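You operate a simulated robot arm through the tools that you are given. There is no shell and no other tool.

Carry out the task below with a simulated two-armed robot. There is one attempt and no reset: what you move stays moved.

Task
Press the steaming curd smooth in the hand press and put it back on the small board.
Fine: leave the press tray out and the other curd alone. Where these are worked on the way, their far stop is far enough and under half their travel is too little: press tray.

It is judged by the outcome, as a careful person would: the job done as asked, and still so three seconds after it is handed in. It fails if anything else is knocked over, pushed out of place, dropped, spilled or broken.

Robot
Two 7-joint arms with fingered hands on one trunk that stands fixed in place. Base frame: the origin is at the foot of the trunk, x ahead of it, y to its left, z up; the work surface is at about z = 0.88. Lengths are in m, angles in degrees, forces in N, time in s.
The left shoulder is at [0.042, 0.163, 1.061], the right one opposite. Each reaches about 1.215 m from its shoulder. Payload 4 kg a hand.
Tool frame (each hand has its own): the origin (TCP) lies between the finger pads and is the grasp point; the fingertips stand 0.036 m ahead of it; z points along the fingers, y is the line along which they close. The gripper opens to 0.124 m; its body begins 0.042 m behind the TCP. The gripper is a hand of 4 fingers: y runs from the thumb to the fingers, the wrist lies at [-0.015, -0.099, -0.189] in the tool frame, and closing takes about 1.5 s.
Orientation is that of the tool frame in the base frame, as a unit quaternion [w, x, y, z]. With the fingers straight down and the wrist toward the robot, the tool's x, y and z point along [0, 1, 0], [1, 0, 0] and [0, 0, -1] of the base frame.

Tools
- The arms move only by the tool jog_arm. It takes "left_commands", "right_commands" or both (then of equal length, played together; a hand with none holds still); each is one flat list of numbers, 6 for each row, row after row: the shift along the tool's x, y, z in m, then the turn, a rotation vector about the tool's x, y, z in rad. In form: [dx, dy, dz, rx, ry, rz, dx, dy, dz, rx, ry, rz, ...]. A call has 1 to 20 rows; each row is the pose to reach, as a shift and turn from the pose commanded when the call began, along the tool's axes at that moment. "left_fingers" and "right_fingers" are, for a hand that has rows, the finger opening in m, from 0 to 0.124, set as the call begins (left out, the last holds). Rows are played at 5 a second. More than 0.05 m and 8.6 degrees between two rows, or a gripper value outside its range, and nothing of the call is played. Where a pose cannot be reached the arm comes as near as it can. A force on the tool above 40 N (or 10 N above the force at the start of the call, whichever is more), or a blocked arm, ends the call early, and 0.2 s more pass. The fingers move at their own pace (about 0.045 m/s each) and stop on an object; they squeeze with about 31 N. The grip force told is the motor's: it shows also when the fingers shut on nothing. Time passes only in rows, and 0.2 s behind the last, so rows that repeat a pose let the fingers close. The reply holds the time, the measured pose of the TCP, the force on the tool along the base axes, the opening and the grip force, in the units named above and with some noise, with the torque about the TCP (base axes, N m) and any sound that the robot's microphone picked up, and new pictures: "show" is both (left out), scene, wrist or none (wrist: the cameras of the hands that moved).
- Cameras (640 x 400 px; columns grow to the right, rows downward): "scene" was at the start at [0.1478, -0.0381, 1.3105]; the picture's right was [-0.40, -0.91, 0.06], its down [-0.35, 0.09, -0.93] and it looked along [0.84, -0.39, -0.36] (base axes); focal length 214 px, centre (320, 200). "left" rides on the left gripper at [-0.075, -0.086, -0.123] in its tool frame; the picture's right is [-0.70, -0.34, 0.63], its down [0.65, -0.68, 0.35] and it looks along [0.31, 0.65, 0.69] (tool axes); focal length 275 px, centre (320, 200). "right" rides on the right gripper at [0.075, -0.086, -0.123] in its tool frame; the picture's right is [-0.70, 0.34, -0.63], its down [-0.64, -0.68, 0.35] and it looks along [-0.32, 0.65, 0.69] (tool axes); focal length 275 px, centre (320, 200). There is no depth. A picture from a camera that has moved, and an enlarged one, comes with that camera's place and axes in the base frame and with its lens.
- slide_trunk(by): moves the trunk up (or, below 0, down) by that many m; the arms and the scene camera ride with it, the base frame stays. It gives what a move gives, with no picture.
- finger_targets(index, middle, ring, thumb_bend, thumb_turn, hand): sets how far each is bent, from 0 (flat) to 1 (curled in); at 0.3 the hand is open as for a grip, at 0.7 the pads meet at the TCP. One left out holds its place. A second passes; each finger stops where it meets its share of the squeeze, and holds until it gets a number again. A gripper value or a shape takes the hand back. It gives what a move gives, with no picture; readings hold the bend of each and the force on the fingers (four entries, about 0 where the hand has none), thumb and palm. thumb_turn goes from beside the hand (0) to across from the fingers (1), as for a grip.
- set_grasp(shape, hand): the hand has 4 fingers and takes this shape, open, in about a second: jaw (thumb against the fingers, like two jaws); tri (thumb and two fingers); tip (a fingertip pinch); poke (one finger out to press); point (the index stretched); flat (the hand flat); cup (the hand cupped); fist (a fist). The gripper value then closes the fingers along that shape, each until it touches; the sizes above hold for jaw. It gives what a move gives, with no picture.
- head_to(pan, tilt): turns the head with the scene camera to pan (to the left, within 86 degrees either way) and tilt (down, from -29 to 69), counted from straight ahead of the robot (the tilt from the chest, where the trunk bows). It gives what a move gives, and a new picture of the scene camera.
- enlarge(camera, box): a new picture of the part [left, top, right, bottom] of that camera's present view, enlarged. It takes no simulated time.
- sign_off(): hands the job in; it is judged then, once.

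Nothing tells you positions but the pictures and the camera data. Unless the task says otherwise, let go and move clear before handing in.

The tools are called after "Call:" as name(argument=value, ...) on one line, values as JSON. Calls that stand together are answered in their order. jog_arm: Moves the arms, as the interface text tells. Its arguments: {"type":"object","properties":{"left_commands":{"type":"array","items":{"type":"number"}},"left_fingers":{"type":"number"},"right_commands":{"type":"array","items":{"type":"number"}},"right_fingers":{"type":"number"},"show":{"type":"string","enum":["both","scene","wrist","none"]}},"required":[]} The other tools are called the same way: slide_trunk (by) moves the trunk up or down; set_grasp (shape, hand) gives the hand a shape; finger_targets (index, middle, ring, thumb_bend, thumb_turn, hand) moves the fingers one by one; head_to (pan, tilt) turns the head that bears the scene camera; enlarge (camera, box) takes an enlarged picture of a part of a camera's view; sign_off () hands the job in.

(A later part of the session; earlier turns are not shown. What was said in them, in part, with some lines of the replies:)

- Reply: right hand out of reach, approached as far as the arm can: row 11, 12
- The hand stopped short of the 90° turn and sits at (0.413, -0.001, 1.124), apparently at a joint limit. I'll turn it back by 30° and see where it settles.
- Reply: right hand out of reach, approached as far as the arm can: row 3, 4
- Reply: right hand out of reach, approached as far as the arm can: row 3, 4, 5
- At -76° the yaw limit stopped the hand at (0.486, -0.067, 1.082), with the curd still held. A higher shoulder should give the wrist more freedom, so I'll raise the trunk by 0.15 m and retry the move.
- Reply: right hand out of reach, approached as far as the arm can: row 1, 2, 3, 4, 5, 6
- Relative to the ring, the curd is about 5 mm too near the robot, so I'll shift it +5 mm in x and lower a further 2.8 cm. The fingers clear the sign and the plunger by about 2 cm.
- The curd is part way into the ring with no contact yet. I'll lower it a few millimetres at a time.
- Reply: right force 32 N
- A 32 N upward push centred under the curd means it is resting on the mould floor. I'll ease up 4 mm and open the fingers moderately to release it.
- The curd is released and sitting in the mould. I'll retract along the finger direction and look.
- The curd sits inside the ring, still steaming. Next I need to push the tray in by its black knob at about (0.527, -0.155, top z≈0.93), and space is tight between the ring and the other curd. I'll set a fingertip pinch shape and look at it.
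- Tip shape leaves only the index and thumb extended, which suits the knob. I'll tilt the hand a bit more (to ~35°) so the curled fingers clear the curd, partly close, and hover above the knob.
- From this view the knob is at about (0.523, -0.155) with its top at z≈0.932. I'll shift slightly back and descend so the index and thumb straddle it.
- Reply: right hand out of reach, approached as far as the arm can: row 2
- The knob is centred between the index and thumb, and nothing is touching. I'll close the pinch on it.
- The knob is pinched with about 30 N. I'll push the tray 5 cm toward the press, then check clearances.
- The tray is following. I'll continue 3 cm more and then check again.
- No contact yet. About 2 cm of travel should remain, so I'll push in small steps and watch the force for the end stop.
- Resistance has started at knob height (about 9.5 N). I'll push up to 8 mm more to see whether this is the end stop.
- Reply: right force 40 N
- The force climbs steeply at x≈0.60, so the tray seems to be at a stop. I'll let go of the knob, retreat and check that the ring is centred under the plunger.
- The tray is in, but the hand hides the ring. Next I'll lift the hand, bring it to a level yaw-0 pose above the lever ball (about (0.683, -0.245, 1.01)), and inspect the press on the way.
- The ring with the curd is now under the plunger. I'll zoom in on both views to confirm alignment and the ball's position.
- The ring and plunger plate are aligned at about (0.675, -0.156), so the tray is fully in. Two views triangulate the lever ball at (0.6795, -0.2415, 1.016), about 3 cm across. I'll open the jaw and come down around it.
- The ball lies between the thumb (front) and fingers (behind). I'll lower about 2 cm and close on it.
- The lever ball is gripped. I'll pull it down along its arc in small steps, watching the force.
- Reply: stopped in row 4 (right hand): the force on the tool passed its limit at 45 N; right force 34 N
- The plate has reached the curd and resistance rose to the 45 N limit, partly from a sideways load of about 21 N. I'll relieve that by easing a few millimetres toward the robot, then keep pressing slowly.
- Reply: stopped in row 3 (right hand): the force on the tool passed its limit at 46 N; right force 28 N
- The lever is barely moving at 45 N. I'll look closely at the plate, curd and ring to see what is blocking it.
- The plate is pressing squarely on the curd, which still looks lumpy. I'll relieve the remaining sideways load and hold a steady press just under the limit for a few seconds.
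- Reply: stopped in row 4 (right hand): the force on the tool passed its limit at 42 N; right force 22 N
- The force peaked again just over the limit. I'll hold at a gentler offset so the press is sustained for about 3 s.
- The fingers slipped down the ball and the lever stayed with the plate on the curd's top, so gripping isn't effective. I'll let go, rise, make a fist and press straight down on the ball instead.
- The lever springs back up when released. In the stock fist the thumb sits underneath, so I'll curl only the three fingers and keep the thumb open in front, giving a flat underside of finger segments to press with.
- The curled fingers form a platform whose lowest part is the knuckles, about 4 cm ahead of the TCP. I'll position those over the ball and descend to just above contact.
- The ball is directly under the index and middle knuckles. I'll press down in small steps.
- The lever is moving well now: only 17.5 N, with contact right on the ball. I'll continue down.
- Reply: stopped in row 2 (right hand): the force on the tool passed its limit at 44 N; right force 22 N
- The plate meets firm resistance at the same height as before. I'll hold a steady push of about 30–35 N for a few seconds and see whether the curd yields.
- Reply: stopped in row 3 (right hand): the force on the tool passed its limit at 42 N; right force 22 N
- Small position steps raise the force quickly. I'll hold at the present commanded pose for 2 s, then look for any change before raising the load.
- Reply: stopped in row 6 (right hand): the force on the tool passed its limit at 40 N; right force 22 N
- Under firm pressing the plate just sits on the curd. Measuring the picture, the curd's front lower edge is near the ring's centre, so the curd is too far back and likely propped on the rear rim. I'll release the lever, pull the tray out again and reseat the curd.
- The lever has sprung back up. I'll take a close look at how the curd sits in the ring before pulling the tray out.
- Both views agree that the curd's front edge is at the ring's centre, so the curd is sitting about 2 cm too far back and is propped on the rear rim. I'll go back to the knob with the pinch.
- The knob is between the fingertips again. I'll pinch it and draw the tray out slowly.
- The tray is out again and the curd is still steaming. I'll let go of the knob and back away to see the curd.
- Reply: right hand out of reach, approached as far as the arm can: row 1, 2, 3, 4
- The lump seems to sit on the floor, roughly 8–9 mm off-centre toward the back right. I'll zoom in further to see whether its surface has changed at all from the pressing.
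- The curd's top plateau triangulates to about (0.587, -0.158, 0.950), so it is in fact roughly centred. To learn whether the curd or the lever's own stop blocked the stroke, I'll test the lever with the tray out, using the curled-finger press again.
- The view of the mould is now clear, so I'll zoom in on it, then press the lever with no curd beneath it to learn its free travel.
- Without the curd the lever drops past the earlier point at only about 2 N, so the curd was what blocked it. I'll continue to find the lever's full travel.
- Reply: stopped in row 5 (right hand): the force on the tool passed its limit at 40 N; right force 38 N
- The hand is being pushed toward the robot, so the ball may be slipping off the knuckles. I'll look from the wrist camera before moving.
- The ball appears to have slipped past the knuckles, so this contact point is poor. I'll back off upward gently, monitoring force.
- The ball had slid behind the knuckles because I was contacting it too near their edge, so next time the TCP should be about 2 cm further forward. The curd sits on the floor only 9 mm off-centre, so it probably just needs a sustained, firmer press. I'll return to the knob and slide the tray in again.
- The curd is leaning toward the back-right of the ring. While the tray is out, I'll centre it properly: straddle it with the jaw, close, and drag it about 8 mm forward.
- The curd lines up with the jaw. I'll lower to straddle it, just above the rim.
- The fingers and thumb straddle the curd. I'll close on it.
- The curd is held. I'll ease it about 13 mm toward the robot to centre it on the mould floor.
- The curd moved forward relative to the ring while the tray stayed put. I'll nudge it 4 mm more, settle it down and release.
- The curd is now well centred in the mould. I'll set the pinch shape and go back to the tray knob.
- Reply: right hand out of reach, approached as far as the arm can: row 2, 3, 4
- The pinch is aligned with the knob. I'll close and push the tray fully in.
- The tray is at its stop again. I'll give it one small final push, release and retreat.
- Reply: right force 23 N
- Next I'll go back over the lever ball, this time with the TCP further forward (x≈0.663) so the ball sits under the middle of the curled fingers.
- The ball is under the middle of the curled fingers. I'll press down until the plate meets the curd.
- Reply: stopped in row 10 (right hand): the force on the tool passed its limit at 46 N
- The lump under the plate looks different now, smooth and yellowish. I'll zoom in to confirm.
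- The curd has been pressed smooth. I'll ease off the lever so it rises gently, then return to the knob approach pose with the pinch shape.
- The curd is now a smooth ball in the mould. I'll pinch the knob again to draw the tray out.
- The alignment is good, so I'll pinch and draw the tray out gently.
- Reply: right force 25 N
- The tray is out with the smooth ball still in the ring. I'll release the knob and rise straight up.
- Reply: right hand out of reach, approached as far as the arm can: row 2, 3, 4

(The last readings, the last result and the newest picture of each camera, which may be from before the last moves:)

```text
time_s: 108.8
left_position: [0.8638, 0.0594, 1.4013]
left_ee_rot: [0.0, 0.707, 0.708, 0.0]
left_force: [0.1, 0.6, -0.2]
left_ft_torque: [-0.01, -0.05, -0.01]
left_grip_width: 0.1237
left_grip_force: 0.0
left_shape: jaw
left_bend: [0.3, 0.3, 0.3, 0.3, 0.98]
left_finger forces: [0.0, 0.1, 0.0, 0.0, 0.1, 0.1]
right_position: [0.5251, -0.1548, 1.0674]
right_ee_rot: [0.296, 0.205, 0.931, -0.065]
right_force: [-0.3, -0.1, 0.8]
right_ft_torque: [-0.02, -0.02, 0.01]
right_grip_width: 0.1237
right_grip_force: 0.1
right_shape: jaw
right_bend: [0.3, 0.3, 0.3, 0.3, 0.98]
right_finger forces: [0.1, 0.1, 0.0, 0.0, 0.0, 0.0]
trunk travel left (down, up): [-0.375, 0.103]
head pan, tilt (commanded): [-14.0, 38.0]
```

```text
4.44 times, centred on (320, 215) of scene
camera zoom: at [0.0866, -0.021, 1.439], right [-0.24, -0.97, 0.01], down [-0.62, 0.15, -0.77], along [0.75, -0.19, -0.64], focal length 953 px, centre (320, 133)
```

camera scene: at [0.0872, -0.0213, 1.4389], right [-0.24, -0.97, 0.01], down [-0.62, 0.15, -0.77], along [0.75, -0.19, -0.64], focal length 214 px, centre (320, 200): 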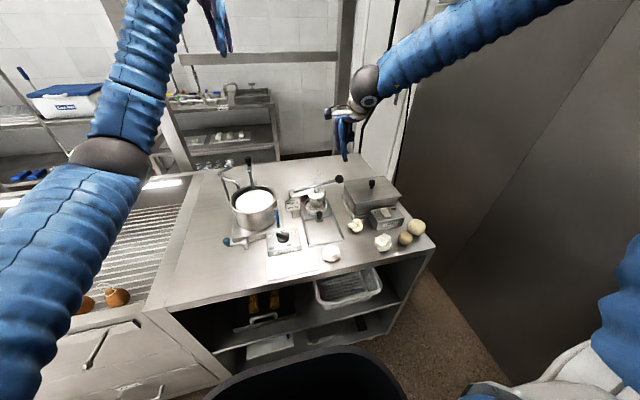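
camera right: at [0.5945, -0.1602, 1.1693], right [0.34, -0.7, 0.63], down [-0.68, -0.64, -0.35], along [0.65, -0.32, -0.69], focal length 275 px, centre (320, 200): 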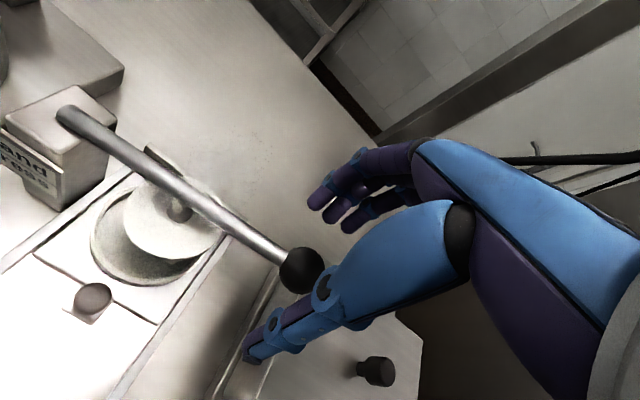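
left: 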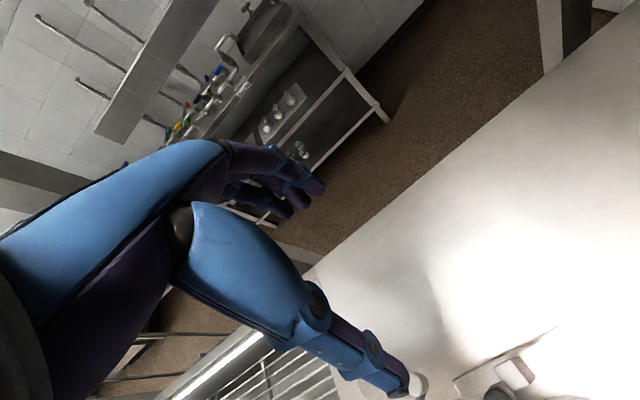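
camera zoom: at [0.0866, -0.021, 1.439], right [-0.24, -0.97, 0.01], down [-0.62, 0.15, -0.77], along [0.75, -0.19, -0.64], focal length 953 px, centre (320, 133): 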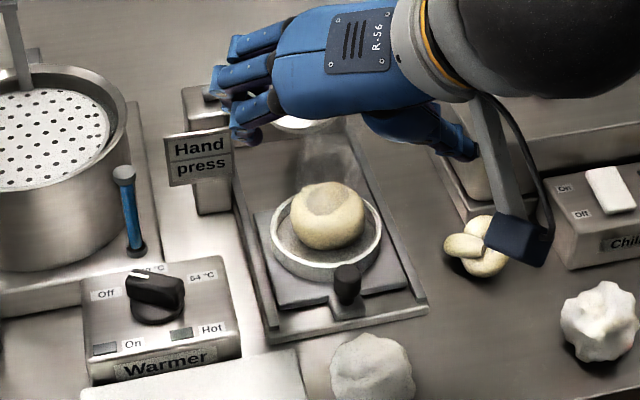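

The smooth curd sits centred in the ring. I'll move above it with the jaw open at 0.09 m and check alignment.

Call:
jog_arm(right_commands=[0.0024, 0.0088, 0.0257, 0, 0, 0, 0.0049, 0.0177, 0.0515, 0, 0, 0, 0.0073, 0.0265, 0.0772, 0, 0, 0, 0.0073, 0.0265, 0.0772, 0, 0, 0], right_fingers=0.09, show="none")

Call:
enlarge(camera="right", box=[140, 120, 400, 350])

Call:
enlarge(camera="scene", box=[290, 170, 360, 250])

```text
time_s: 109.8
left_position: [0.8635, 0.0587, 1.4016]
left_ee_rot: [0.0, 0.707, 0.707, -0.001]
left_force: [0.0, 0.6, 0.2]
left_ft_torque: [-0.01, 0.0, -0.03]
left_grip_width: 0.1237
left_grip_force: 0.0
left_shape: jaw
left_bend: [0.3, 0.3, 0.3, 0.3, 0.98]
left_finger forces: [0.0, 0.2, 0.1, 0.0, 0.1, 0.1]
right_position: [0.5716, -0.1463, 1.0022]
right_ee_rot: [0.296, 0.205, 0.931, -0.065]
right_force: [-0.6, -0.1, 0.3]
right_ft_torque: [-0.01, 0.02, 0.01]
right_grip_width: 0.0902
right_grip_force: 0.0
right_shape: jaw
right_bend: [0.34, 0.37, 0.36, 0.38, 0.99]
right_finger forces: [0.0, 0.0, 0.0, 0.1, 0.0, 0.1]
trunk travel left (down, up): [-0.375, 0.103]
head pan, tilt (commanded): [-14.0, 38.0]
```

```text
1.74 times, centred on (270, 235) of right
camera zoom: at [0.4156, -0.1679, 1.0578], right [0.32, 0.22, 0.92], down [0.37, -0.92, 0.09], along [0.87, 0.31, -0.38], focal length 479 px, centre (407, 139)
```

zoom: 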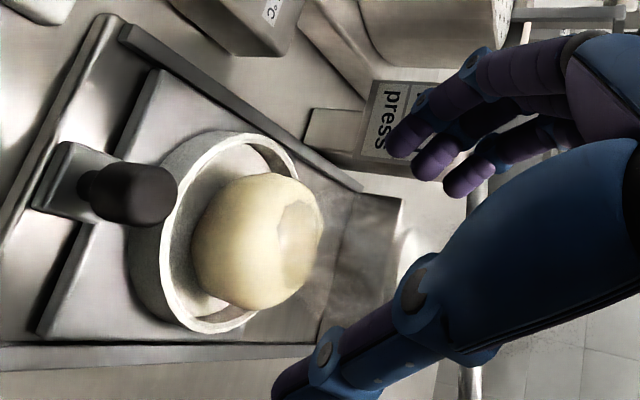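

```text
5.00 times, centred on (325, 210) of scene
camera zoom: at [0.0861, -0.0212, 1.439], right [-0.24, -0.97, 0.01], down [-0.62, 0.15, -0.77], along [0.75, -0.19, -0.64], focal length 1072 px, centre (295, 150)
```

zoom: 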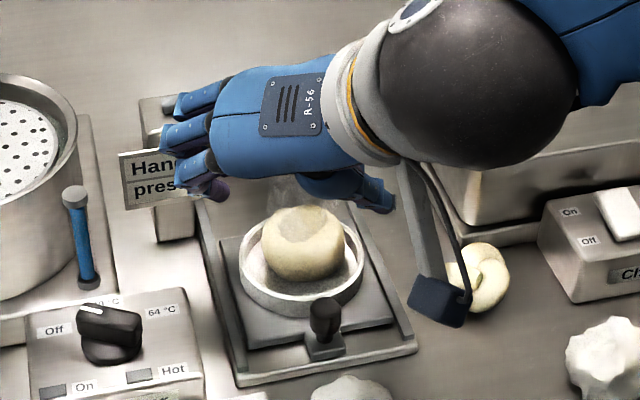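

The alignment matches the earlier good grasp. I'll lower and close on the smooth curd.

Call:
jog_arm(right_commands=[0.0135, 0, 0.0193, 0, 0, 0, 0.0268, 0, 0.0385, 0, 0, 0, 0.0268, 0, 0.0385, 0, 0, 0], show="none")

Call:
jog_arm(right_commands=[0, 0, 0, 0, 0, 0, 0, 0, 0, 0, 0, 0, 0, 0, 0, 0, 0, 0, 0, 0, 0, 0, 0, 0, 0, 0, 0, 0, 0, 0, 0, 0, 0, 0, 0, 0, 0, 0, 0, 0, 0, 0], right_fingers=0.035, show="none")

Call:
enlarge(camera="right", box=[180, 120, 420, 340])

Call:
enlarge(camera="scene", box=[295, 180, 355, 240])

```text
time_s: 110.6
left_position: [0.8643, 0.059, 1.4011]
left_ee_rot: [0.0, 0.708, 0.706, 0.0]
left_force: [-0.2, 0.0, -0.2]
left_ft_torque: [-0.02, 0.03, 0.03]
left_grip_width: 0.1239
left_grip_force: 0.1
left_shape: jaw
left_bend: [0.3, 0.3, 0.3, 0.3, 0.98]
left_finger forces: [0.0, 0.0, 0.0, 0.0, 0.1, 0.0]
right_position: [0.5708, -0.1445, 0.9545]
right_ee_rot: [0.297, 0.205, 0.93, -0.065]
right_force: [-0.2, 0.5, -0.2]
right_ft_torque: [-0.02, 0.0, -0.03]
right_grip_width: 0.0899
right_grip_force: 0.1
right_shape: jaw
right_bend: [0.34, 0.37, 0.36, 0.38, 0.99]
right_finger forces: [0.0, 0.0, 0.0, 0.0, 0.0, 0.1]
trunk travel left (down, up): [-0.375, 0.103]
head pan, tilt (commanded): [-14.0, 38.0]
```

```text
time_s: 112.2
left_position: [0.8638, 0.0595, 1.4013]
left_ee_rot: [0.001, 0.708, 0.707, -0.001]
left_force: [-1.1, -0.6, 0.4]
left_ft_torque: [-0.01, -0.02, 0.01]
left_grip_width: 0.1235
left_grip_force: 0.1
left_shape: jaw
left_bend: [0.3, 0.3, 0.3, 0.3, 0.98]
left_finger forces: [0.1, 0.0, 0.0, 0.0, 0.0, 0.0]
right_position: [0.5709, -0.1453, 0.9546]
right_ee_rot: [0.296, 0.207, 0.93, -0.064]
right_force: [-0.3, 0.8, 4.3]
right_ft_torque: [-0.06, -0.11, 0.0]
right_grip_width: 0.0461
right_grip_force: 30.8
right_shape: jaw
right_bend: [0.48, 0.5, 0.55, 0.6, 1.0]
right_finger forces: [14.5, 9.3, 5.0, 0.1, 24.1, 0.1]
trunk travel left (down, up): [-0.375, 0.103]
head pan, tilt (commanded): [-14.0, 38.0]
```

```text
1.82 times, centred on (300, 230) of right
camera zoom: at [0.4145, -0.167, 1.0107], right [0.32, 0.22, 0.92], down [0.37, -0.92, 0.09], along [0.87, 0.31, -0.38], focal length 500 px, centre (356, 146)
```

zoom: 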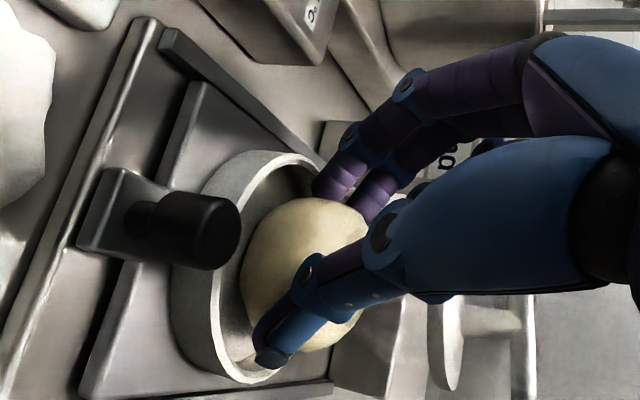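

```text
6.67 times, centred on (325, 210) of scene
camera zoom: at [0.0866, -0.021, 1.439], right [-0.24, -0.97, 0.01], down [-0.62, 0.15, -0.77], along [0.75, -0.19, -0.64], focal length 1430 px, centre (287, 133)
```

zoom: 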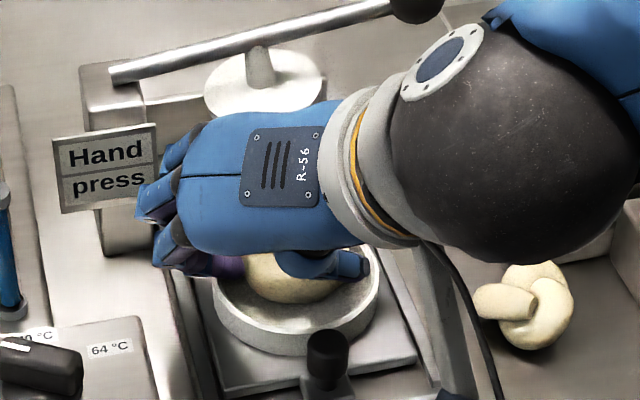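

The grip is firm at 0.046 m with about 31 N. I'll lift it slowly straight up.

Call:
jog_arm(right_commands=[-0.0057, 0, -0.0082, 0, 0, 0, -0.0172, 0, -0.0246, 0, 0, 0, -0.0344, 0, -0.0491, 0, 0, 0, -0.0516, 0, -0.0737, 0, 0, 0, -0.0574, 0, -0.0819, 0, 0, 0], show="wrist")

Call:
enlarge(camera="scene", box=[260, 150, 380, 260])

```text
time_s: 113.4
left_position: [0.8658, 0.0589, 1.4005]
left_ee_rot: [0.0, 0.707, 0.707, 0.001]
left_force: [0.1, -0.1, -0.8]
left_ft_torque: [-0.04, -0.03, 0.01]
left_grip_width: 0.1239
left_grip_force: 0.0
left_shape: jaw
left_bend: [0.3, 0.3, 0.3, 0.3, 0.98]
left_finger forces: [0.1, 0.0, 0.1, 0.0, 0.1, 0.1]
right_position: [0.5697, -0.1429, 1.0545]
right_ee_rot: [0.295, 0.206, 0.931, -0.064]
right_force: [-0.3, -0.7, 0.1]
right_ft_torque: [0.04, 0.04, 0.0]
right_grip_width: 0.0465
right_grip_force: 31.5
right_shape: jaw
right_bend: [0.48, 0.5, 0.55, 0.6, 1.0]
right_finger forces: [15.0, 8.9, 3.0, 0.0, 22.9, 0.1]
trunk travel left (down, up): [-0.375, 0.103]
head pan, tilt (commanded): [-14.0, 38.0]
camera right: at [0.4142, -0.165, 1.1112], right [0.33, 0.22, 0.92], down [0.37, -0.92, 0.09], along [0.87, 0.31, -0.38], focal length 275 px, centre (320, 200)
```

right: 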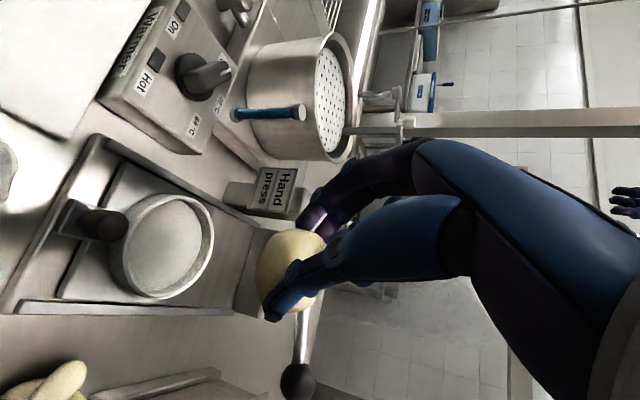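

```text
3.64 times, centred on (320, 205) of scene
camera zoom: at [0.0871, -0.0212, 1.4389], right [-0.24, -0.97, 0.01], down [-0.62, 0.15, -0.77], along [0.75, -0.19, -0.64], focal length 780 px, centre (320, 182)
```

zoom: 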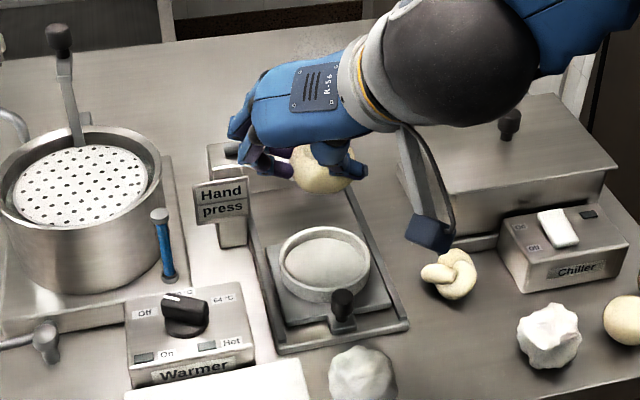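

The smooth curd is in hand and the mould is empty. The board spans x≈0.426–0.50 and y≈-0.108–0.038, so its centre is about (0.463, -0.035). To keep the ball's tilt small while placing close to the body, I'll raise the trunk the remaining 0.1 m for more arm room.

Call:
slide_trunk(by=0.1)

Call:
head_to(pan=-10, tilt=48)

```text
time_s: 114.7
left_position: [0.8648, 0.0596, 1.4998]
left_ee_rot: [0.0, 0.708, 0.706, -0.001]
left_force: [0.3, 0.6, -0.9]
left_ft_torque: [-0.04, -0.01, 0.0]
left_grip_width: 0.1235
left_grip_force: 0.0
left_shape: jaw
left_bend: [0.3, 0.3, 0.3, 0.3, 0.98]
left_finger forces: [0.0, 0.0, 0.0, 0.0, 0.0, 0.0]
right_position: [0.57, -0.1449, 1.1556]
right_ee_rot: [0.295, 0.206, 0.931, -0.064]
right_force: [0.7, 0.6, -0.8]
right_ft_torque: [0.0, 0.02, 0.01]
right_grip_width: 0.0464
right_grip_force: 30.8
right_shape: jaw
right_bend: [0.48, 0.5, 0.55, 0.6, 1.0]
right_finger forces: [15.0, 9.1, 3.0, 0.0, 23.0, 0.1]
trunk travel left (down, up): [-0.475, 0.003]
head pan, tilt (commanded): [-14.0, 38.0]
```

```text
time_s: 115.4
left_position: [0.8647, 0.0593, 1.5006]
left_ee_rot: [0.0, 0.708, 0.707, 0.001]
left_force: [-1.1, -0.1, -0.4]
left_ft_torque: [0.0, -0.01, 0.0]
left_grip_width: 0.1236
left_grip_force: 0.0
left_shape: jaw
left_bend: [0.3, 0.3, 0.3, 0.3, 0.98]
left_finger forces: [0.0, 0.0, 0.0, 0.0, 0.0, 0.0]
right_position: [0.5715, -0.1455, 1.1549]
right_ee_rot: [0.296, 0.206, 0.93, -0.064]
right_force: [-0.3, -0.7, -0.9]
right_ft_torque: [0.08, 0.03, -0.01]
right_grip_width: 0.0459
right_grip_force: 30.8
right_shape: jaw
right_bend: [0.48, 0.5, 0.55, 0.6, 1.0]
right_finger forces: [15.0, 9.0, 3.0, 0.1, 23.0, 0.0]
trunk travel left (down, up): [-0.475, 0.003]
head pan, tilt (commanded): [-10.0, 48.0]
camera scene: at [0.0694, -0.0138, 1.5274], right [-0.17, -0.98, 0.0], down [-0.73, 0.13, -0.67], along [0.66, -0.12, -0.74], focal length 214 px, centre (320, 200)
```

scene: 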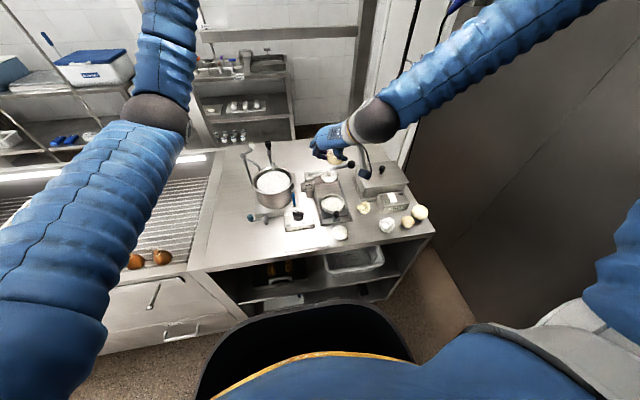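

I'll zoom in on the board from this higher view to confirm its position.

Call:
enlarge(camera="scene", box=[275, 185, 365, 265])

Call:
enlarge(camera="scene", box=[290, 120, 380, 200])

```text
5.00 times, centred on (320, 225) of scene
camera zoom: at [0.0694, -0.0138, 1.5274], right [-0.17, -0.98, 0.0], down [-0.73, 0.13, -0.67], along [0.66, -0.12, -0.74], focal length 1072 px, centre (320, 75)
```

zoom: 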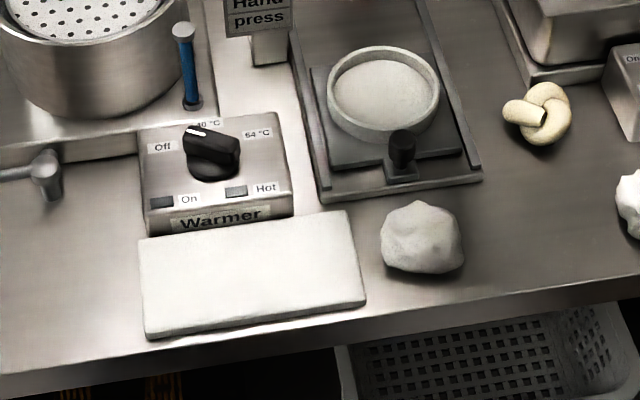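

```text
5.00 times, centred on (335, 160) of scene
camera zoom: at [0.0694, -0.0138, 1.5274], right [-0.17, -0.98, 0.0], down [-0.73, 0.13, -0.67], along [0.66, -0.12, -0.74], focal length 1072 px, centre (245, 400)
```

zoom: 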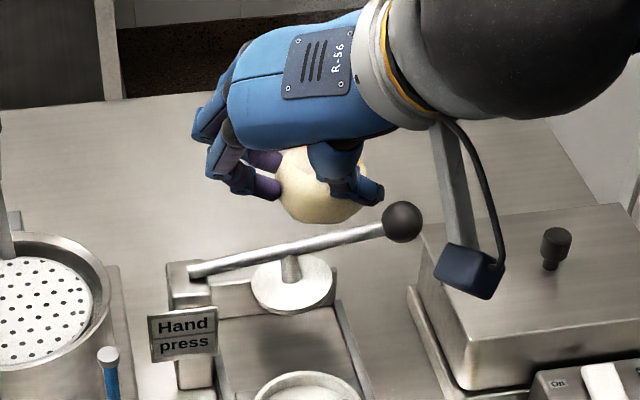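

The board hasn't moved and is still centred at about (0.463, -0.035). I'll carry the curd over it at height, easing the hand's tilt back to about 20°.

Call:
jog_arm(right_commands=[0.0285, 0.0091, -0.0047, 0, 0.0437, 0, 0.057, 0.0182, -0.0094, 0, 0.0873, 0, 0.0855, 0.0273, -0.0141, 0, 0.131, 0, 0.114, 0.0364, -0.0188, 0, 0.1747, 0, 0.1425, 0.0455, -0.0235, 0, 0.2183, 0, 0.171, 0.0546, -0.0282, 0, 0.262, 0, 0.171, 0.0546, -0.0282, 0, 0.262, 0], show="none")

Call:
enlarge(camera="scene", box=[260, 160, 370, 260])

Call:
enlarge(camera="right", box=[80, 80, 400, 360])

```text
time_s: 117.0
left_position: [0.8643, 0.0591, 1.5024]
left_ee_rot: [0.0, 0.707, 0.707, 0.0]
left_force: [-1.2, 0.3, -0.7]
left_ft_torque: [-0.01, -0.01, -0.04]
left_grip_width: 0.1235
left_grip_force: 0.1
left_shape: jaw
left_bend: [0.3, 0.3, 0.3, 0.3, 0.98]
left_finger forces: [0.0, 0.0, 0.0, 0.0, 0.0, 0.0]
right_position: [0.4519, -0.0287, 1.0784]
right_ee_rot: [0.172, 0.213, 0.961, -0.037]
right_force: [-0.3, -0.9, -0.9]
right_ft_torque: [-0.03, -0.03, -0.02]
right_grip_width: 0.0455
right_grip_force: 31.1
right_shape: jaw
right_bend: [0.48, 0.5, 0.55, 0.6, 1.0]
right_finger forces: [14.8, 8.9, 3.2, 0.0, 22.7, 0.0]
trunk travel left (down, up): [-0.475, 0.003]
head pan, tilt (commanded): [-10.0, 48.0]
```

```text
4.00 times, centred on (315, 210) of scene
camera zoom: at [0.0685, -0.0138, 1.5274], right [-0.17, -0.98, 0.0], down [-0.73, 0.13, -0.67], along [0.66, -0.12, -0.74], focal length 858 px, centre (340, 160)
```

zoom: 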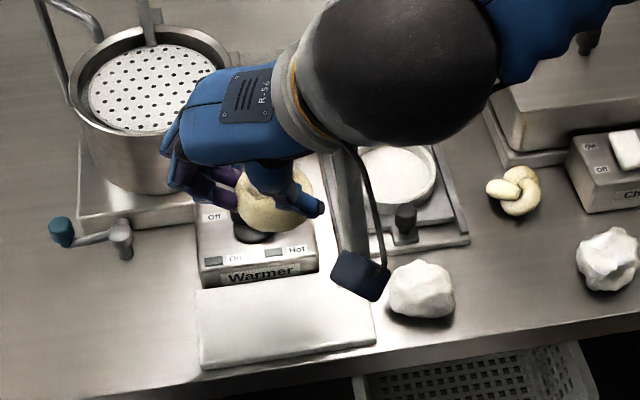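

```text
1.43 times, centred on (240, 220) of right
camera zoom: at [0.3142, -0.0595, 1.1671], right [0.53, 0.12, 0.84], down [0.37, -0.92, -0.1], along [0.76, 0.36, -0.54], focal length 393 px, centre (434, 171)
```

zoom: 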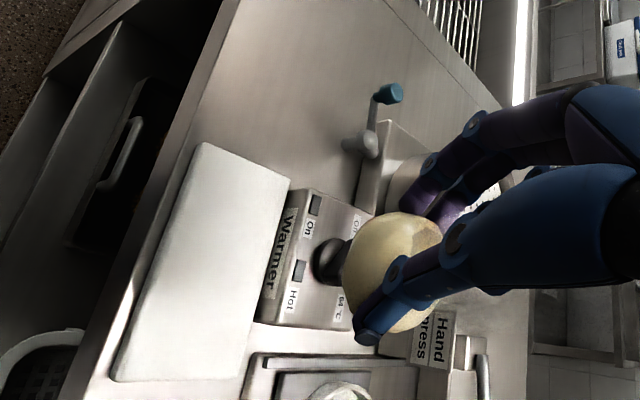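

The curd is directly over the board's centre. I'll descend to just above the surface.

Call:
jog_arm(right_commands=[0.0107, 0, 0.0295, 0, 0, 0, 0.0215, 0, 0.059, 0, 0, 0, 0.0322, 0, 0.0884, 0, 0, 0, 0.0412, 0, 0.1132, 0, 0, 0, 0.0412, 0, 0.1132, 0, 0, 0], show="none")

Call:
enlarge(camera="scene", box=[275, 190, 355, 260])

Call:
enlarge(camera="right", box=[120, 120, 400, 360])

```text
time_s: 118.2
left_position: [0.8636, 0.0585, 1.5019]
left_ee_rot: [0.0, 0.707, 0.707, 0.0]
left_force: [-0.1, 0.1, 0.7]
left_ft_torque: [0.0, 0.01, -0.02]
left_grip_width: 0.1239
left_grip_force: 0.1
left_shape: jaw
left_bend: [0.3, 0.3, 0.3, 0.3, 0.98]
left_finger forces: [0.0, 0.1, 0.0, 0.0, 0.1, 0.0]
right_position: [0.4594, -0.0723, 0.9938]
right_ee_rot: [0.173, 0.213, 0.961, -0.038]
right_force: [-0.8, -0.4, -0.9]
right_ft_torque: [-0.01, -0.01, -0.02]
right_grip_width: 0.0458
right_grip_force: 31.0
right_shape: jaw
right_bend: [0.48, 0.5, 0.55, 0.6, 1.0]
right_finger forces: [14.7, 9.0, 3.1, 0.0, 22.6, 0.0]
right hand out of reach, approached as far as the arm can: row 2, 3, 4, 5
trunk travel left (down, up): [-0.475, 0.003]
head pan, tilt (commanded): [-10.0, 48.0]
```

```text
5.71 times, centred on (315, 225) of scene
camera zoom: at [0.0689, -0.0135, 1.5274], right [-0.17, -0.98, 0.0], down [-0.73, 0.13, -0.67], along [0.66, -0.12, -0.74], focal length 1226 px, centre (349, 57)
```

zoom: 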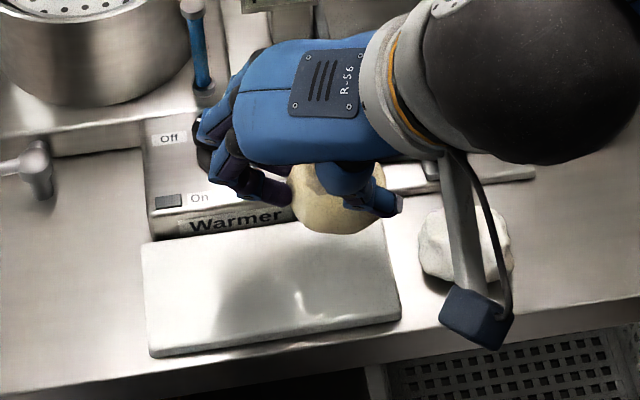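

```text
1.67 times, centred on (260, 240) of right
camera zoom: at [0.3196, -0.1023, 1.081], right [0.53, 0.12, 0.84], down [0.37, -0.92, -0.1], along [0.76, 0.36, -0.54], focal length 459 px, centre (420, 133)
```

zoom: 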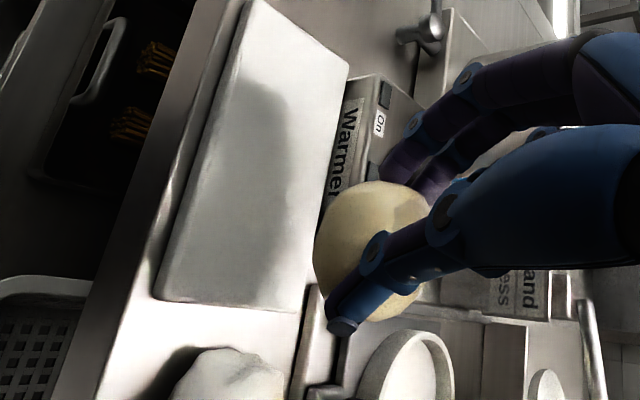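

Low down, the high trunk limits the arm: the hand stopped at (0.459, -0.072, 0.994), still holding the curd and clear of everything. I'll go back up, ease the tilt to 10°, and lower the trunk 0.1 m, where the geometry should allow the placement.

Call:
jog_arm(right_commands=[-0.0155, 0.0044, -0.0359, 0, 0.0436, 0, -0.0309, 0.0089, -0.0718, 0, 0.0873, 0, -0.0464, 0.0133, -0.1077, 0, 0.1309, 0, -0.0618, 0.0177, -0.1436, 0, 0.1745, 0, -0.0618, 0.0177, -0.1436, 0, 0.1745, 0], show="none")

Call:
slide_trunk(by=-0.1)

```text
time_s: 119.4
left_position: [0.8644, 0.0585, 1.5003]
left_ee_rot: [-0.001, 0.707, 0.707, 0.0]
left_force: [0.9, -0.4, 0.4]
left_ft_torque: [0.02, 0.01, 0.03]
left_grip_width: 0.1236
left_grip_force: 0.0
left_shape: jaw
left_bend: [0.3, 0.3, 0.3, 0.3, 0.98]
left_finger forces: [0.0, 0.0, 0.1, 0.1, 0.0, 0.0]
right_position: [0.4774, -0.0645, 1.1504]
right_ee_rot: [0.087, 0.215, 0.973, -0.018]
right_force: [0.5, 0.3, -0.9]
right_ft_torque: [0.04, 0.01, -0.01]
right_grip_width: 0.0456
right_grip_force: 31.3
right_shape: jaw
right_bend: [0.48, 0.5, 0.55, 0.6, 1.0]
right_finger forces: [14.3, 9.0, 2.6, 0.0, 22.3, 0.2]
trunk travel left (down, up): [-0.475, 0.003]
head pan, tilt (commanded): [-10.0, 48.0]
```

```text
time_s: 120.8
left_position: [0.8649, 0.0596, 1.4018]
left_ee_rot: [0.0, 0.708, 0.706, 0.0]
left_force: [0.4, -0.6, -0.3]
left_ft_torque: [-0.01, 0.01, 0.01]
left_grip_width: 0.1237
left_grip_force: 0.0
left_shape: jaw
left_bend: [0.3, 0.3, 0.3, 0.3, 0.98]
left_finger forces: [0.0, 0.0, 0.0, 0.0, 0.0, 0.0]
right_position: [0.4767, -0.06, 1.054]
right_ee_rot: [0.088, 0.214, 0.973, -0.018]
right_force: [0.2, -0.1, 0.0]
right_ft_torque: [-0.05, -0.03, -0.04]
right_grip_width: 0.0455
right_grip_force: 30.6
right_shape: jaw
right_bend: [0.48, 0.5, 0.55, 0.6, 1.0]
right_finger forces: [14.4, 9.0, 2.7, 0.1, 22.4, 0.0]
trunk travel left (down, up): [-0.375, 0.103]
head pan, tilt (commanded): [-10.0, 48.0]
```

The trunk move kept the pose and grip. I'll shift over the board's centre at z≈1.02.

Call:
jog_arm(right_commands=[0.017, 0.0085, 0.0143, 0, 0, 0, 0.034, 0.017, 0.0286, 0, 0, 0, 0.034, 0.017, 0.0286, 0, 0, 0], show="none")

Call:
head_to(pan=-8, tilt=46)

Call:
enlarge(camera="scene", box=[270, 160, 370, 250])

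```text
time_s: 121.6
left_position: [0.8633, 0.0583, 1.401]
left_ee_rot: [0.0, 0.708, 0.707, 0.0]
left_force: [1.1, 0.9, -0.2]
left_ft_torque: [0.0, 0.0, 0.01]
left_grip_width: 0.124
left_grip_force: 0.1
left_shape: jaw
left_bend: [0.3, 0.3, 0.3, 0.3, 0.98]
left_finger forces: [0.2, 0.0, 0.0, 0.0, 0.0, 0.1]
right_position: [0.4575, -0.0365, 1.0183]
right_ee_rot: [0.088, 0.214, 0.973, -0.019]
right_force: [-0.3, -0.4, -1.5]
right_ft_torque: [-0.03, -0.01, 0.0]
right_grip_width: 0.0456
right_grip_force: 30.7
right_shape: jaw
right_bend: [0.48, 0.5, 0.55, 0.6, 1.0]
right_finger forces: [14.4, 9.1, 2.7, 0.0, 22.2, 0.1]
trunk travel left (down, up): [-0.375, 0.103]
head pan, tilt (commanded): [-10.0, 48.0]
```

```text
time_s: 122.2
left_position: [0.8649, 0.0595, 1.4009]
left_ee_rot: [0.0, 0.707, 0.707, 0.001]
left_force: [0.1, 0.0, -0.7]
left_ft_torque: [0.02, -0.04, -0.01]
left_grip_width: 0.1237
left_grip_force: 0.2
left_shape: jaw
left_bend: [0.3, 0.3, 0.3, 0.3, 0.98]
left_finger forces: [0.0, 0.0, 0.1, 0.0, 0.0, 0.0]
right_position: [0.4585, -0.0362, 1.0192]
right_ee_rot: [0.087, 0.215, 0.973, -0.019]
right_force: [1.1, 0.3, -0.9]
right_ft_torque: [0.02, -0.02, 0.02]
right_grip_width: 0.0452
right_grip_force: 31.0
right_shape: jaw
right_bend: [0.48, 0.5, 0.55, 0.6, 1.0]
right_finger forces: [14.4, 9.1, 2.7, 0.0, 22.3, 0.0]
trunk travel left (down, up): [-0.375, 0.103]
head pan, tilt (commanded): [-8.0, 46.0]
camera scene: at [0.0827, -0.0113, 1.4274], right [-0.14, -0.99, 0.0], down [-0.73, 0.1, -0.67], along [0.67, -0.1, -0.74], focal length 214 px, centre (320, 200)
```

scene: 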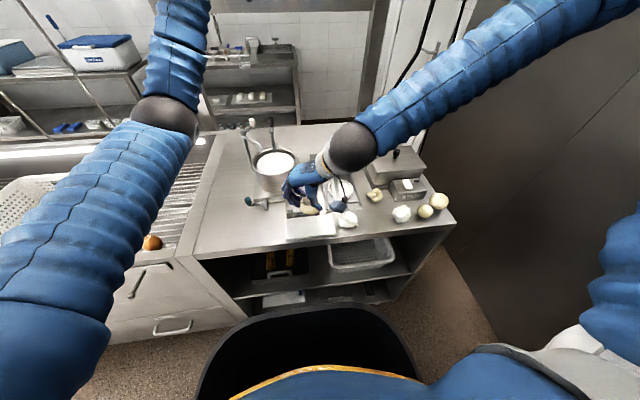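

```text
4.44 times, centred on (320, 205) of scene
camera zoom: at [0.0827, -0.0113, 1.4274], right [-0.14, -0.99, 0.0], down [-0.73, 0.1, -0.67], along [0.67, -0.1, -0.74], focal length 953 px, centre (320, 178)
```

zoom: 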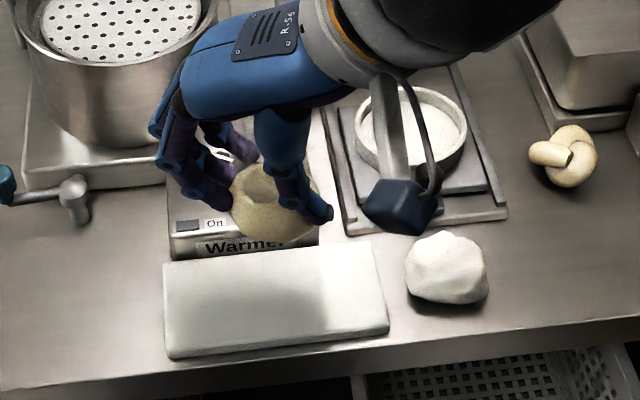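

The curd is right above the board's centre and this height is reachable. I'll descend to just above contact.

Call:
jog_arm(right_commands=[0.0044, 0.001, 0.021, 0, 0, 0, 0.0087, 0.0021, 0.042, 0, 0, 0, 0.0131, 0.0031, 0.062, 0, 0, 0, 0.0131, 0.0031, 0.062, 0, 0, 0], show="none")

Call:
enlarge(camera="scene", box=[280, 180, 360, 250])

Call:
enlarge(camera="right", box=[140, 130, 400, 360])

```text
time_s: 123.2
left_position: [0.8636, 0.0585, 1.4008]
left_ee_rot: [0.0, 0.707, 0.707, 0.001]
left_force: [-0.3, 0.0, 0.4]
left_ft_torque: [0.01, 0.01, 0.02]
left_grip_width: 0.1239
left_grip_force: 0.1
left_shape: jaw
left_bend: [0.3, 0.3, 0.3, 0.3, 0.98]
left_finger forces: [0.0, 0.0, 0.0, 0.0, 0.0, 0.0]
right_position: [0.4553, -0.0319, 0.9563]
right_ee_rot: [0.088, 0.215, 0.973, -0.018]
right_force: [-1.0, -0.5, 9.6]
right_ft_torque: [-0.11, -0.04, -0.04]
right_grip_width: 0.0452
right_grip_force: 31.3
right_shape: jaw
right_bend: [0.48, 0.5, 0.55, 0.6, 1.0]
right_finger forces: [14.7, 9.3, 5.3, 0.0, 26.7, 0.0]
trunk travel left (down, up): [-0.375, 0.103]
head pan, tilt (commanded): [-8.0, 46.0]
```

```text
5.71 times, centred on (320, 215) of scene
camera zoom: at [0.0816, -0.0112, 1.4276], right [-0.14, -0.99, 0.0], down [-0.73, 0.1, -0.68], along [0.67, -0.1, -0.74], focal length 1226 px, centre (320, 114)
```

zoom: 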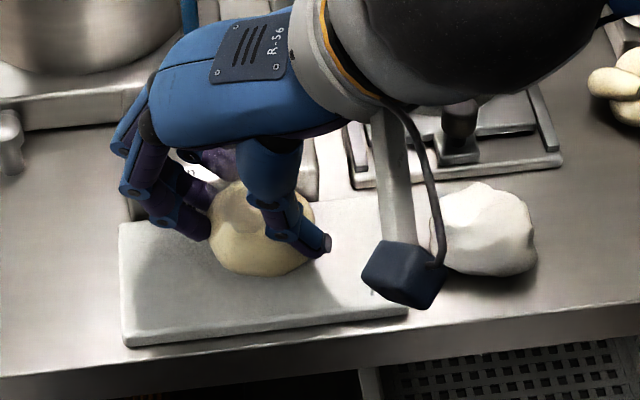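

```text
1.74 times, centred on (270, 245) of right
camera zoom: at [0.3336, -0.0701, 1.0624], right [0.66, 0.06, 0.75], down [0.34, -0.91, -0.23], along [0.67, 0.41, -0.62], focal length 479 px, centre (407, 122)
```

zoom: 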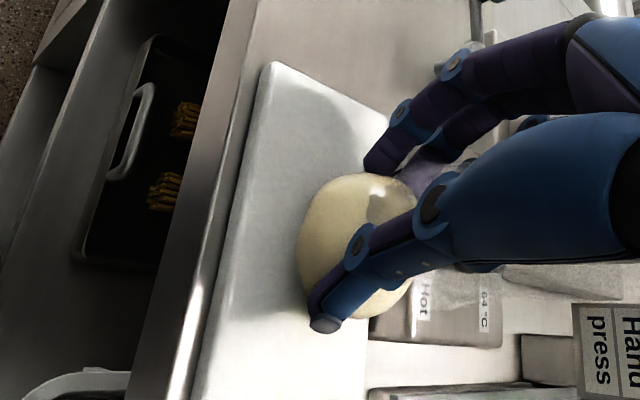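

The curd is resting on the board (9.6 N contact), close to its centre. I'll open the fingers just a little so it can settle inside the cage of fingers.

Call:
jog_arm(right_commands=[0, 0, -0.001, 0, 0, 0, 0, 0, -0.001, 0, 0, 0, 0, 0, -0.001, 0, 0, 0, 0, 0, -0.001, 0, 0, 0, 0, 0, -0.001, 0, 0, 0], right_fingers=0.06, show="none")

Call:
enlarge(camera="right", box=[140, 130, 400, 360])

Call:
enlarge(camera="scene", box=[280, 180, 360, 250])

```text
time_s: 124.4
left_position: [0.8643, 0.0579, 1.4006]
left_ee_rot: [0.001, 0.706, 0.708, -0.001]
left_force: [0.1, -0.6, -0.2]
left_ft_torque: [-0.03, -0.01, 0.0]
left_grip_width: 0.1238
left_grip_force: 0.1
left_shape: jaw
left_bend: [0.3, 0.3, 0.3, 0.3, 0.98]
left_finger forces: [0.1, 0.0, 0.0, 0.0, 0.0, 0.0]
right_position: [0.4566, -0.0318, 0.9559]
right_ee_rot: [0.087, 0.215, 0.972, -0.018]
right_force: [-0.3, -0.5, 0.2]
right_ft_torque: [-0.02, 0.0, -0.02]
right_grip_width: 0.0595
right_grip_force: 0.0
right_shape: jaw
right_bend: [0.42, 0.46, 0.45, 0.56, 1.0]
right_finger forces: [0.0, 0.0, 0.0, 0.0, 0.1, 0.0]
trunk travel left (down, up): [-0.375, 0.103]
head pan, tilt (commanded): [-8.0, 46.0]
```

```text
1.74 times, centred on (270, 245) of right
camera zoom: at [0.3341, -0.0696, 1.0629], right [0.66, 0.06, 0.75], down [0.34, -0.91, -0.23], along [0.67, 0.41, -0.62], focal length 479 px, centre (407, 122)
```

zoom: 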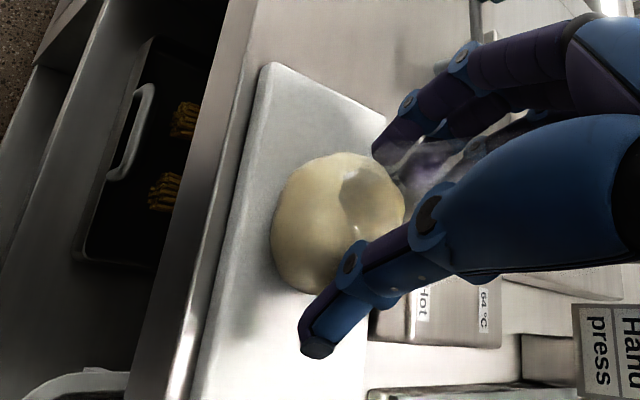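

```text
5.71 times, centred on (320, 215) of scene
camera zoom: at [0.0825, -0.0114, 1.4274], right [-0.14, -0.99, 0.0], down [-0.73, 0.1, -0.68], along [0.67, -0.1, -0.74], focal length 1226 px, centre (320, 114)
```

zoom: 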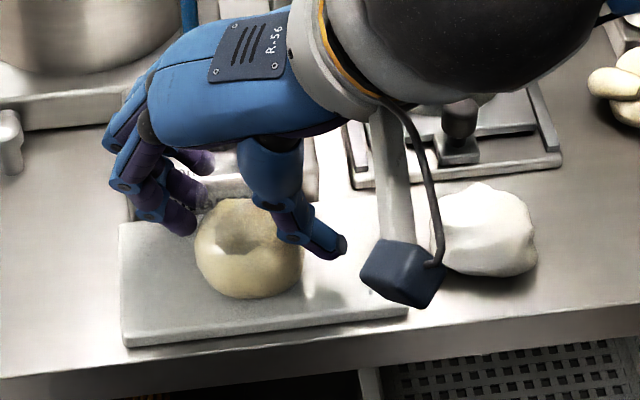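

The curd righted itself, rocking slightly toward the front, and is on the board. I'll wait a second to see that it has stopped.

Call:
jog_arm(right_commands=[0, 0, 0, 0, 0, 0, 0, 0, 0, 0, 0, 0, 0, 0, 0, 0, 0, 0, 0, 0, 0, 0, 0, 0, 0, 0, 0, 0, 0, 0], show="none")

Call:
enlarge(camera="scene", box=[280, 180, 360, 250])

Call:
enlarge(camera="right", box=[140, 130, 400, 360])

```text
time_s: 125.6
left_position: [0.8644, 0.0585, 1.4013]
left_ee_rot: [0.0, 0.708, 0.706, 0.0]
left_force: [-0.2, 0.7, -0.1]
left_ft_torque: [-0.01, 0.03, 0.0]
left_grip_width: 0.1237
left_grip_force: 0.2
left_shape: jaw
left_bend: [0.3, 0.3, 0.3, 0.3, 0.98]
left_finger forces: [0.1, 0.0, 0.0, 0.0, 0.0, 0.0]
right_position: [0.4581, -0.0317, 0.9568]
right_ee_rot: [0.088, 0.215, 0.972, -0.018]
right_force: [-0.1, 0.3, 0.0]
right_ft_torque: [0.02, 0.0, 0.07]
right_grip_width: 0.0596
right_grip_force: 0.0
right_shape: jaw
right_bend: [0.42, 0.46, 0.45, 0.56, 1.0]
right_finger forces: [0.1, 0.0, 0.0, 0.0, 0.0, 0.1]
trunk travel left (down, up): [-0.375, 0.103]
head pan, tilt (commanded): [-8.0, 46.0]
```

```text
5.71 times, centred on (320, 215) of scene
camera zoom: at [0.0826, -0.0113, 1.4274], right [-0.14, -0.99, 0.0], down [-0.73, 0.1, -0.68], along [0.67, -0.1, -0.74], focal length 1226 px, centre (320, 114)
```

zoom: 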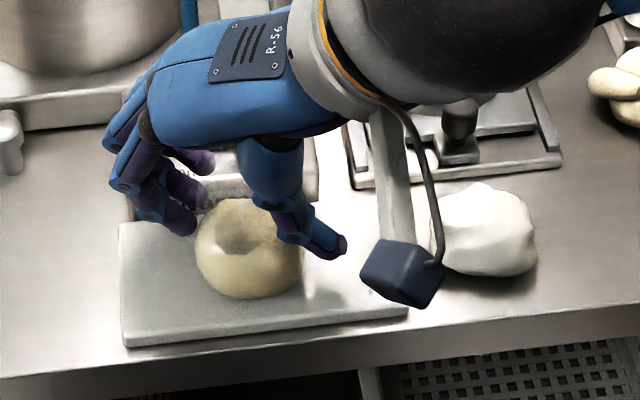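

```text
1.74 times, centred on (270, 245) of right
camera zoom: at [0.3341, -0.0696, 1.0628], right [0.66, 0.06, 0.75], down [0.34, -0.91, -0.23], along [0.67, 0.41, -0.62], focal length 479 px, centre (407, 122)
```

zoom: 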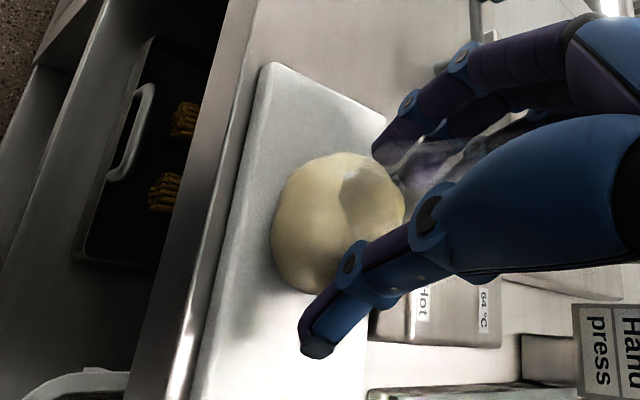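

The curd is at rest at about (0.459, -0.031), near the board's centre. I'll open further and rise clear.

Call:
jog_arm(right_commands=[0, 0, 0, 0, 0, 0, 0, 0, 0, 0, 0, 0, 0, 0, 0, 0, 0, 0], right_fingers=0.095, show="none")

Call:
jog_arm(right_commands=[-0.0035, 0, -0.0197, 0, 0, 0, -0.0087, 0, -0.0493, 0, 0, 0, -0.0157, 0, -0.0887, 0, 0, 0, -0.0226, 0, -0.128, 0, 0, 0], show="none")

Call:
enlarge(camera="scene", box=[260, 150, 380, 260])

```text
time_s: 126.4
left_position: [0.8649, 0.0597, 1.4007]
left_ee_rot: [0.0, 0.707, 0.707, 0.0]
left_force: [-0.4, 0.3, 0.6]
left_ft_torque: [-0.02, -0.04, 0.04]
left_grip_width: 0.1237
left_grip_force: 0.0
left_shape: jaw
left_bend: [0.3, 0.3, 0.3, 0.3, 0.98]
left_finger forces: [0.0, 0.0, 0.1, 0.0, 0.0, 0.0]
right_position: [0.4569, -0.0334, 0.9562]
right_ee_rot: [0.087, 0.215, 0.973, -0.018]
right_force: [0.4, 0.7, 0.3]
right_ft_torque: [0.03, 0.01, 0.0]
right_grip_width: 0.0948
right_grip_force: 0.0
right_shape: jaw
right_bend: [0.33, 0.36, 0.35, 0.0, 0.99]
right_finger forces: [0.0, 0.0, 0.0, 0.0, 0.1, 0.1]
trunk travel left (down, up): [-0.375, 0.103]
head pan, tilt (commanded): [-8.0, 46.0]
```

```text
time_s: 127.4
left_position: [0.8629, 0.0593, 1.4013]
left_ee_rot: [0.0, 0.707, 0.708, 0.0]
left_force: [-0.3, 0.1, 0.2]
left_ft_torque: [0.0, -0.01, -0.04]
left_grip_width: 0.1238
left_grip_force: 0.0
left_shape: jaw
left_bend: [0.3, 0.3, 0.3, 0.3, 0.98]
left_finger forces: [0.0, 0.0, 0.0, 0.1, 0.0, 0.0]
right_position: [0.4559, -0.0304, 1.0883]
right_ee_rot: [0.088, 0.215, 0.973, -0.018]
right_force: [-0.8, 0.1, -0.2]
right_ft_torque: [0.0, -0.01, -0.01]
right_grip_width: 0.0954
right_grip_force: 0.0
right_shape: jaw
right_bend: [0.33, 0.36, 0.35, 0.0, 0.99]
right_finger forces: [0.1, 0.0, 0.0, 0.0, 0.0, 0.0]
trunk travel left (down, up): [-0.375, 0.103]
head pan, tilt (commanded): [-8.0, 46.0]
```

```text
3.64 times, centred on (320, 205) of scene
camera zoom: at [0.0814, -0.0109, 1.4275], right [-0.14, -0.99, 0.0], down [-0.73, 0.1, -0.68], along [0.67, -0.1, -0.74], focal length 780 px, centre (320, 182)
```

zoom: 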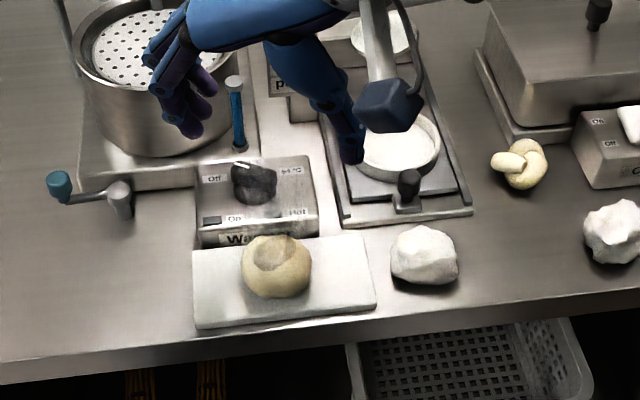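

The smooth curd is back on the small board, and the other curd, tray, lever and chiller all look undisturbed. I'll move the hand well clear up and to the right, then do a final check.

Call:
jog_arm(right_commands=[-0.007, 0, -0.0394, 0, 0, 0, -0.0139, 0, -0.0788, 0, 0, 0, -0.0209, 0, -0.1182, 0, 0, 0, -0.0495, -0.0335, -0.1267, 0, 0, 0.1333, -0.0781, -0.0671, -0.1352, 0, 0, 0.2667, -0.1067, -0.1006, -0.1437, 0, 0, 0.4, -0.1352, -0.1341, -0.1522, 0, 0, 0.5333, -0.1638, -0.1677, -0.1607, 0, 0, 0.6667, -0.1924, -0.2012, -0.1692, 0, 0, 0.8], show="scene")

Call:
enlarge(camera="scene", box=[285, 195, 355, 250])

Call:
enlarge(camera="scene", box=[240, 130, 460, 260])

```text
time_s: 129.4
left_position: [0.8639, 0.0579, 1.4019]
left_ee_rot: [-0.001, 0.707, 0.707, 0.001]
left_force: [-1.1, 0.6, -0.5]
left_ft_torque: [0.01, 0.01, -0.01]
left_grip_width: 0.1237
left_grip_force: 0.1
left_shape: jaw
left_bend: [0.3, 0.3, 0.3, 0.3, 0.98]
left_finger forces: [0.0, 0.1, 0.0, 0.1, 0.1, 0.0]
right_position: [0.5181, -0.2802, 1.2869]
right_ee_rot: [0.087, 0.578, 0.811, 0.019]
right_force: [-0.2, -0.3, 0.3]
right_ft_torque: [0.03, -0.02, -0.01]
right_grip_width: 0.0949
right_grip_force: 0.1
right_shape: jaw
right_bend: [0.33, 0.36, 0.35, 0.0, 0.99]
right_finger forces: [0.0, 0.1, 0.0, 0.0, 0.0, 0.1]
trunk travel left (down, up): [-0.375, 0.103]
head pan, tilt (commanded): [-8.0, 46.0]
camera scene: at [0.0816, -0.0127, 1.4274], right [-0.14, -0.99, 0.0], down [-0.73, 0.1, -0.68], along [0.67, -0.1, -0.74], focal length 214 px, centre (320, 200)
```

scene: 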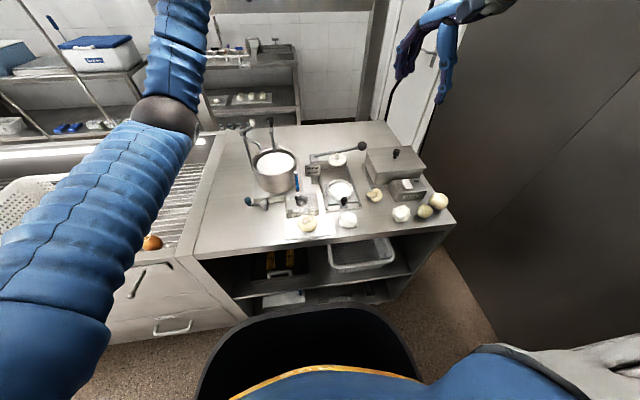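

```text
7.27 times, centred on (320, 222) of scene
camera zoom: at [0.0816, -0.0127, 1.4274], right [-0.14, -0.99, 0.0], down [-0.73, 0.1, -0.68], along [0.67, -0.1, -0.74], focal length 1560 px, centre (320, 36)
```

zoom: 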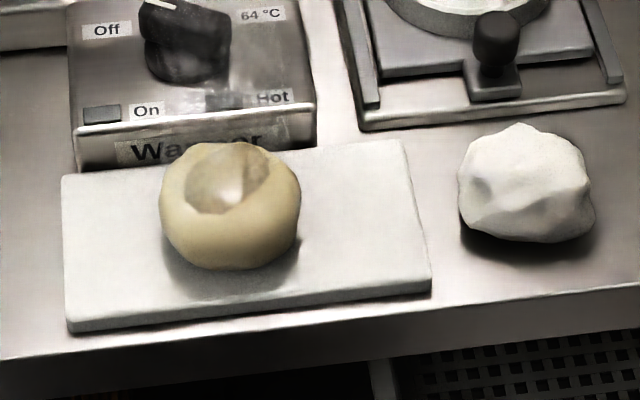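

```text
2.91 times, centred on (350, 195) of scene
camera zoom: at [0.0816, -0.0127, 1.4274], right [-0.14, -0.99, 0.0], down [-0.73, 0.1, -0.68], along [0.67, -0.1, -0.74], focal length 624 px, centre (233, 214)
```

zoom: 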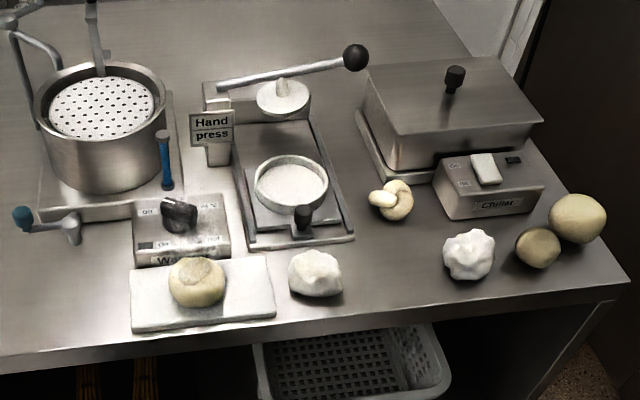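

The smooth, still-steaming curd rests near the middle of the small board. The press tray is out and empty, and the lever is up. The other curd, the finished cheeses, the warmer and the chiller are where they started, and both hands are clear, so I'm handing in.

Call:
sign_off()

```text
The job is handed in.
```

The steaming curd has been pressed smooth and is back on the small board, near the middle. I've handed the job in.

- **Pressing:** The first try failed because the curd sat off-centre in the mould and the lever stopped against it. I pulled the tray out, centred the curd, and pushed the tray back to its stop. The next press turned the curd smooth.
- **At hand-in:** The tray is out and empty, the lever is up, and both hands are clear. In the last picture the other curd, the finished cheeses, the warmer and the chiller look to be where they started.
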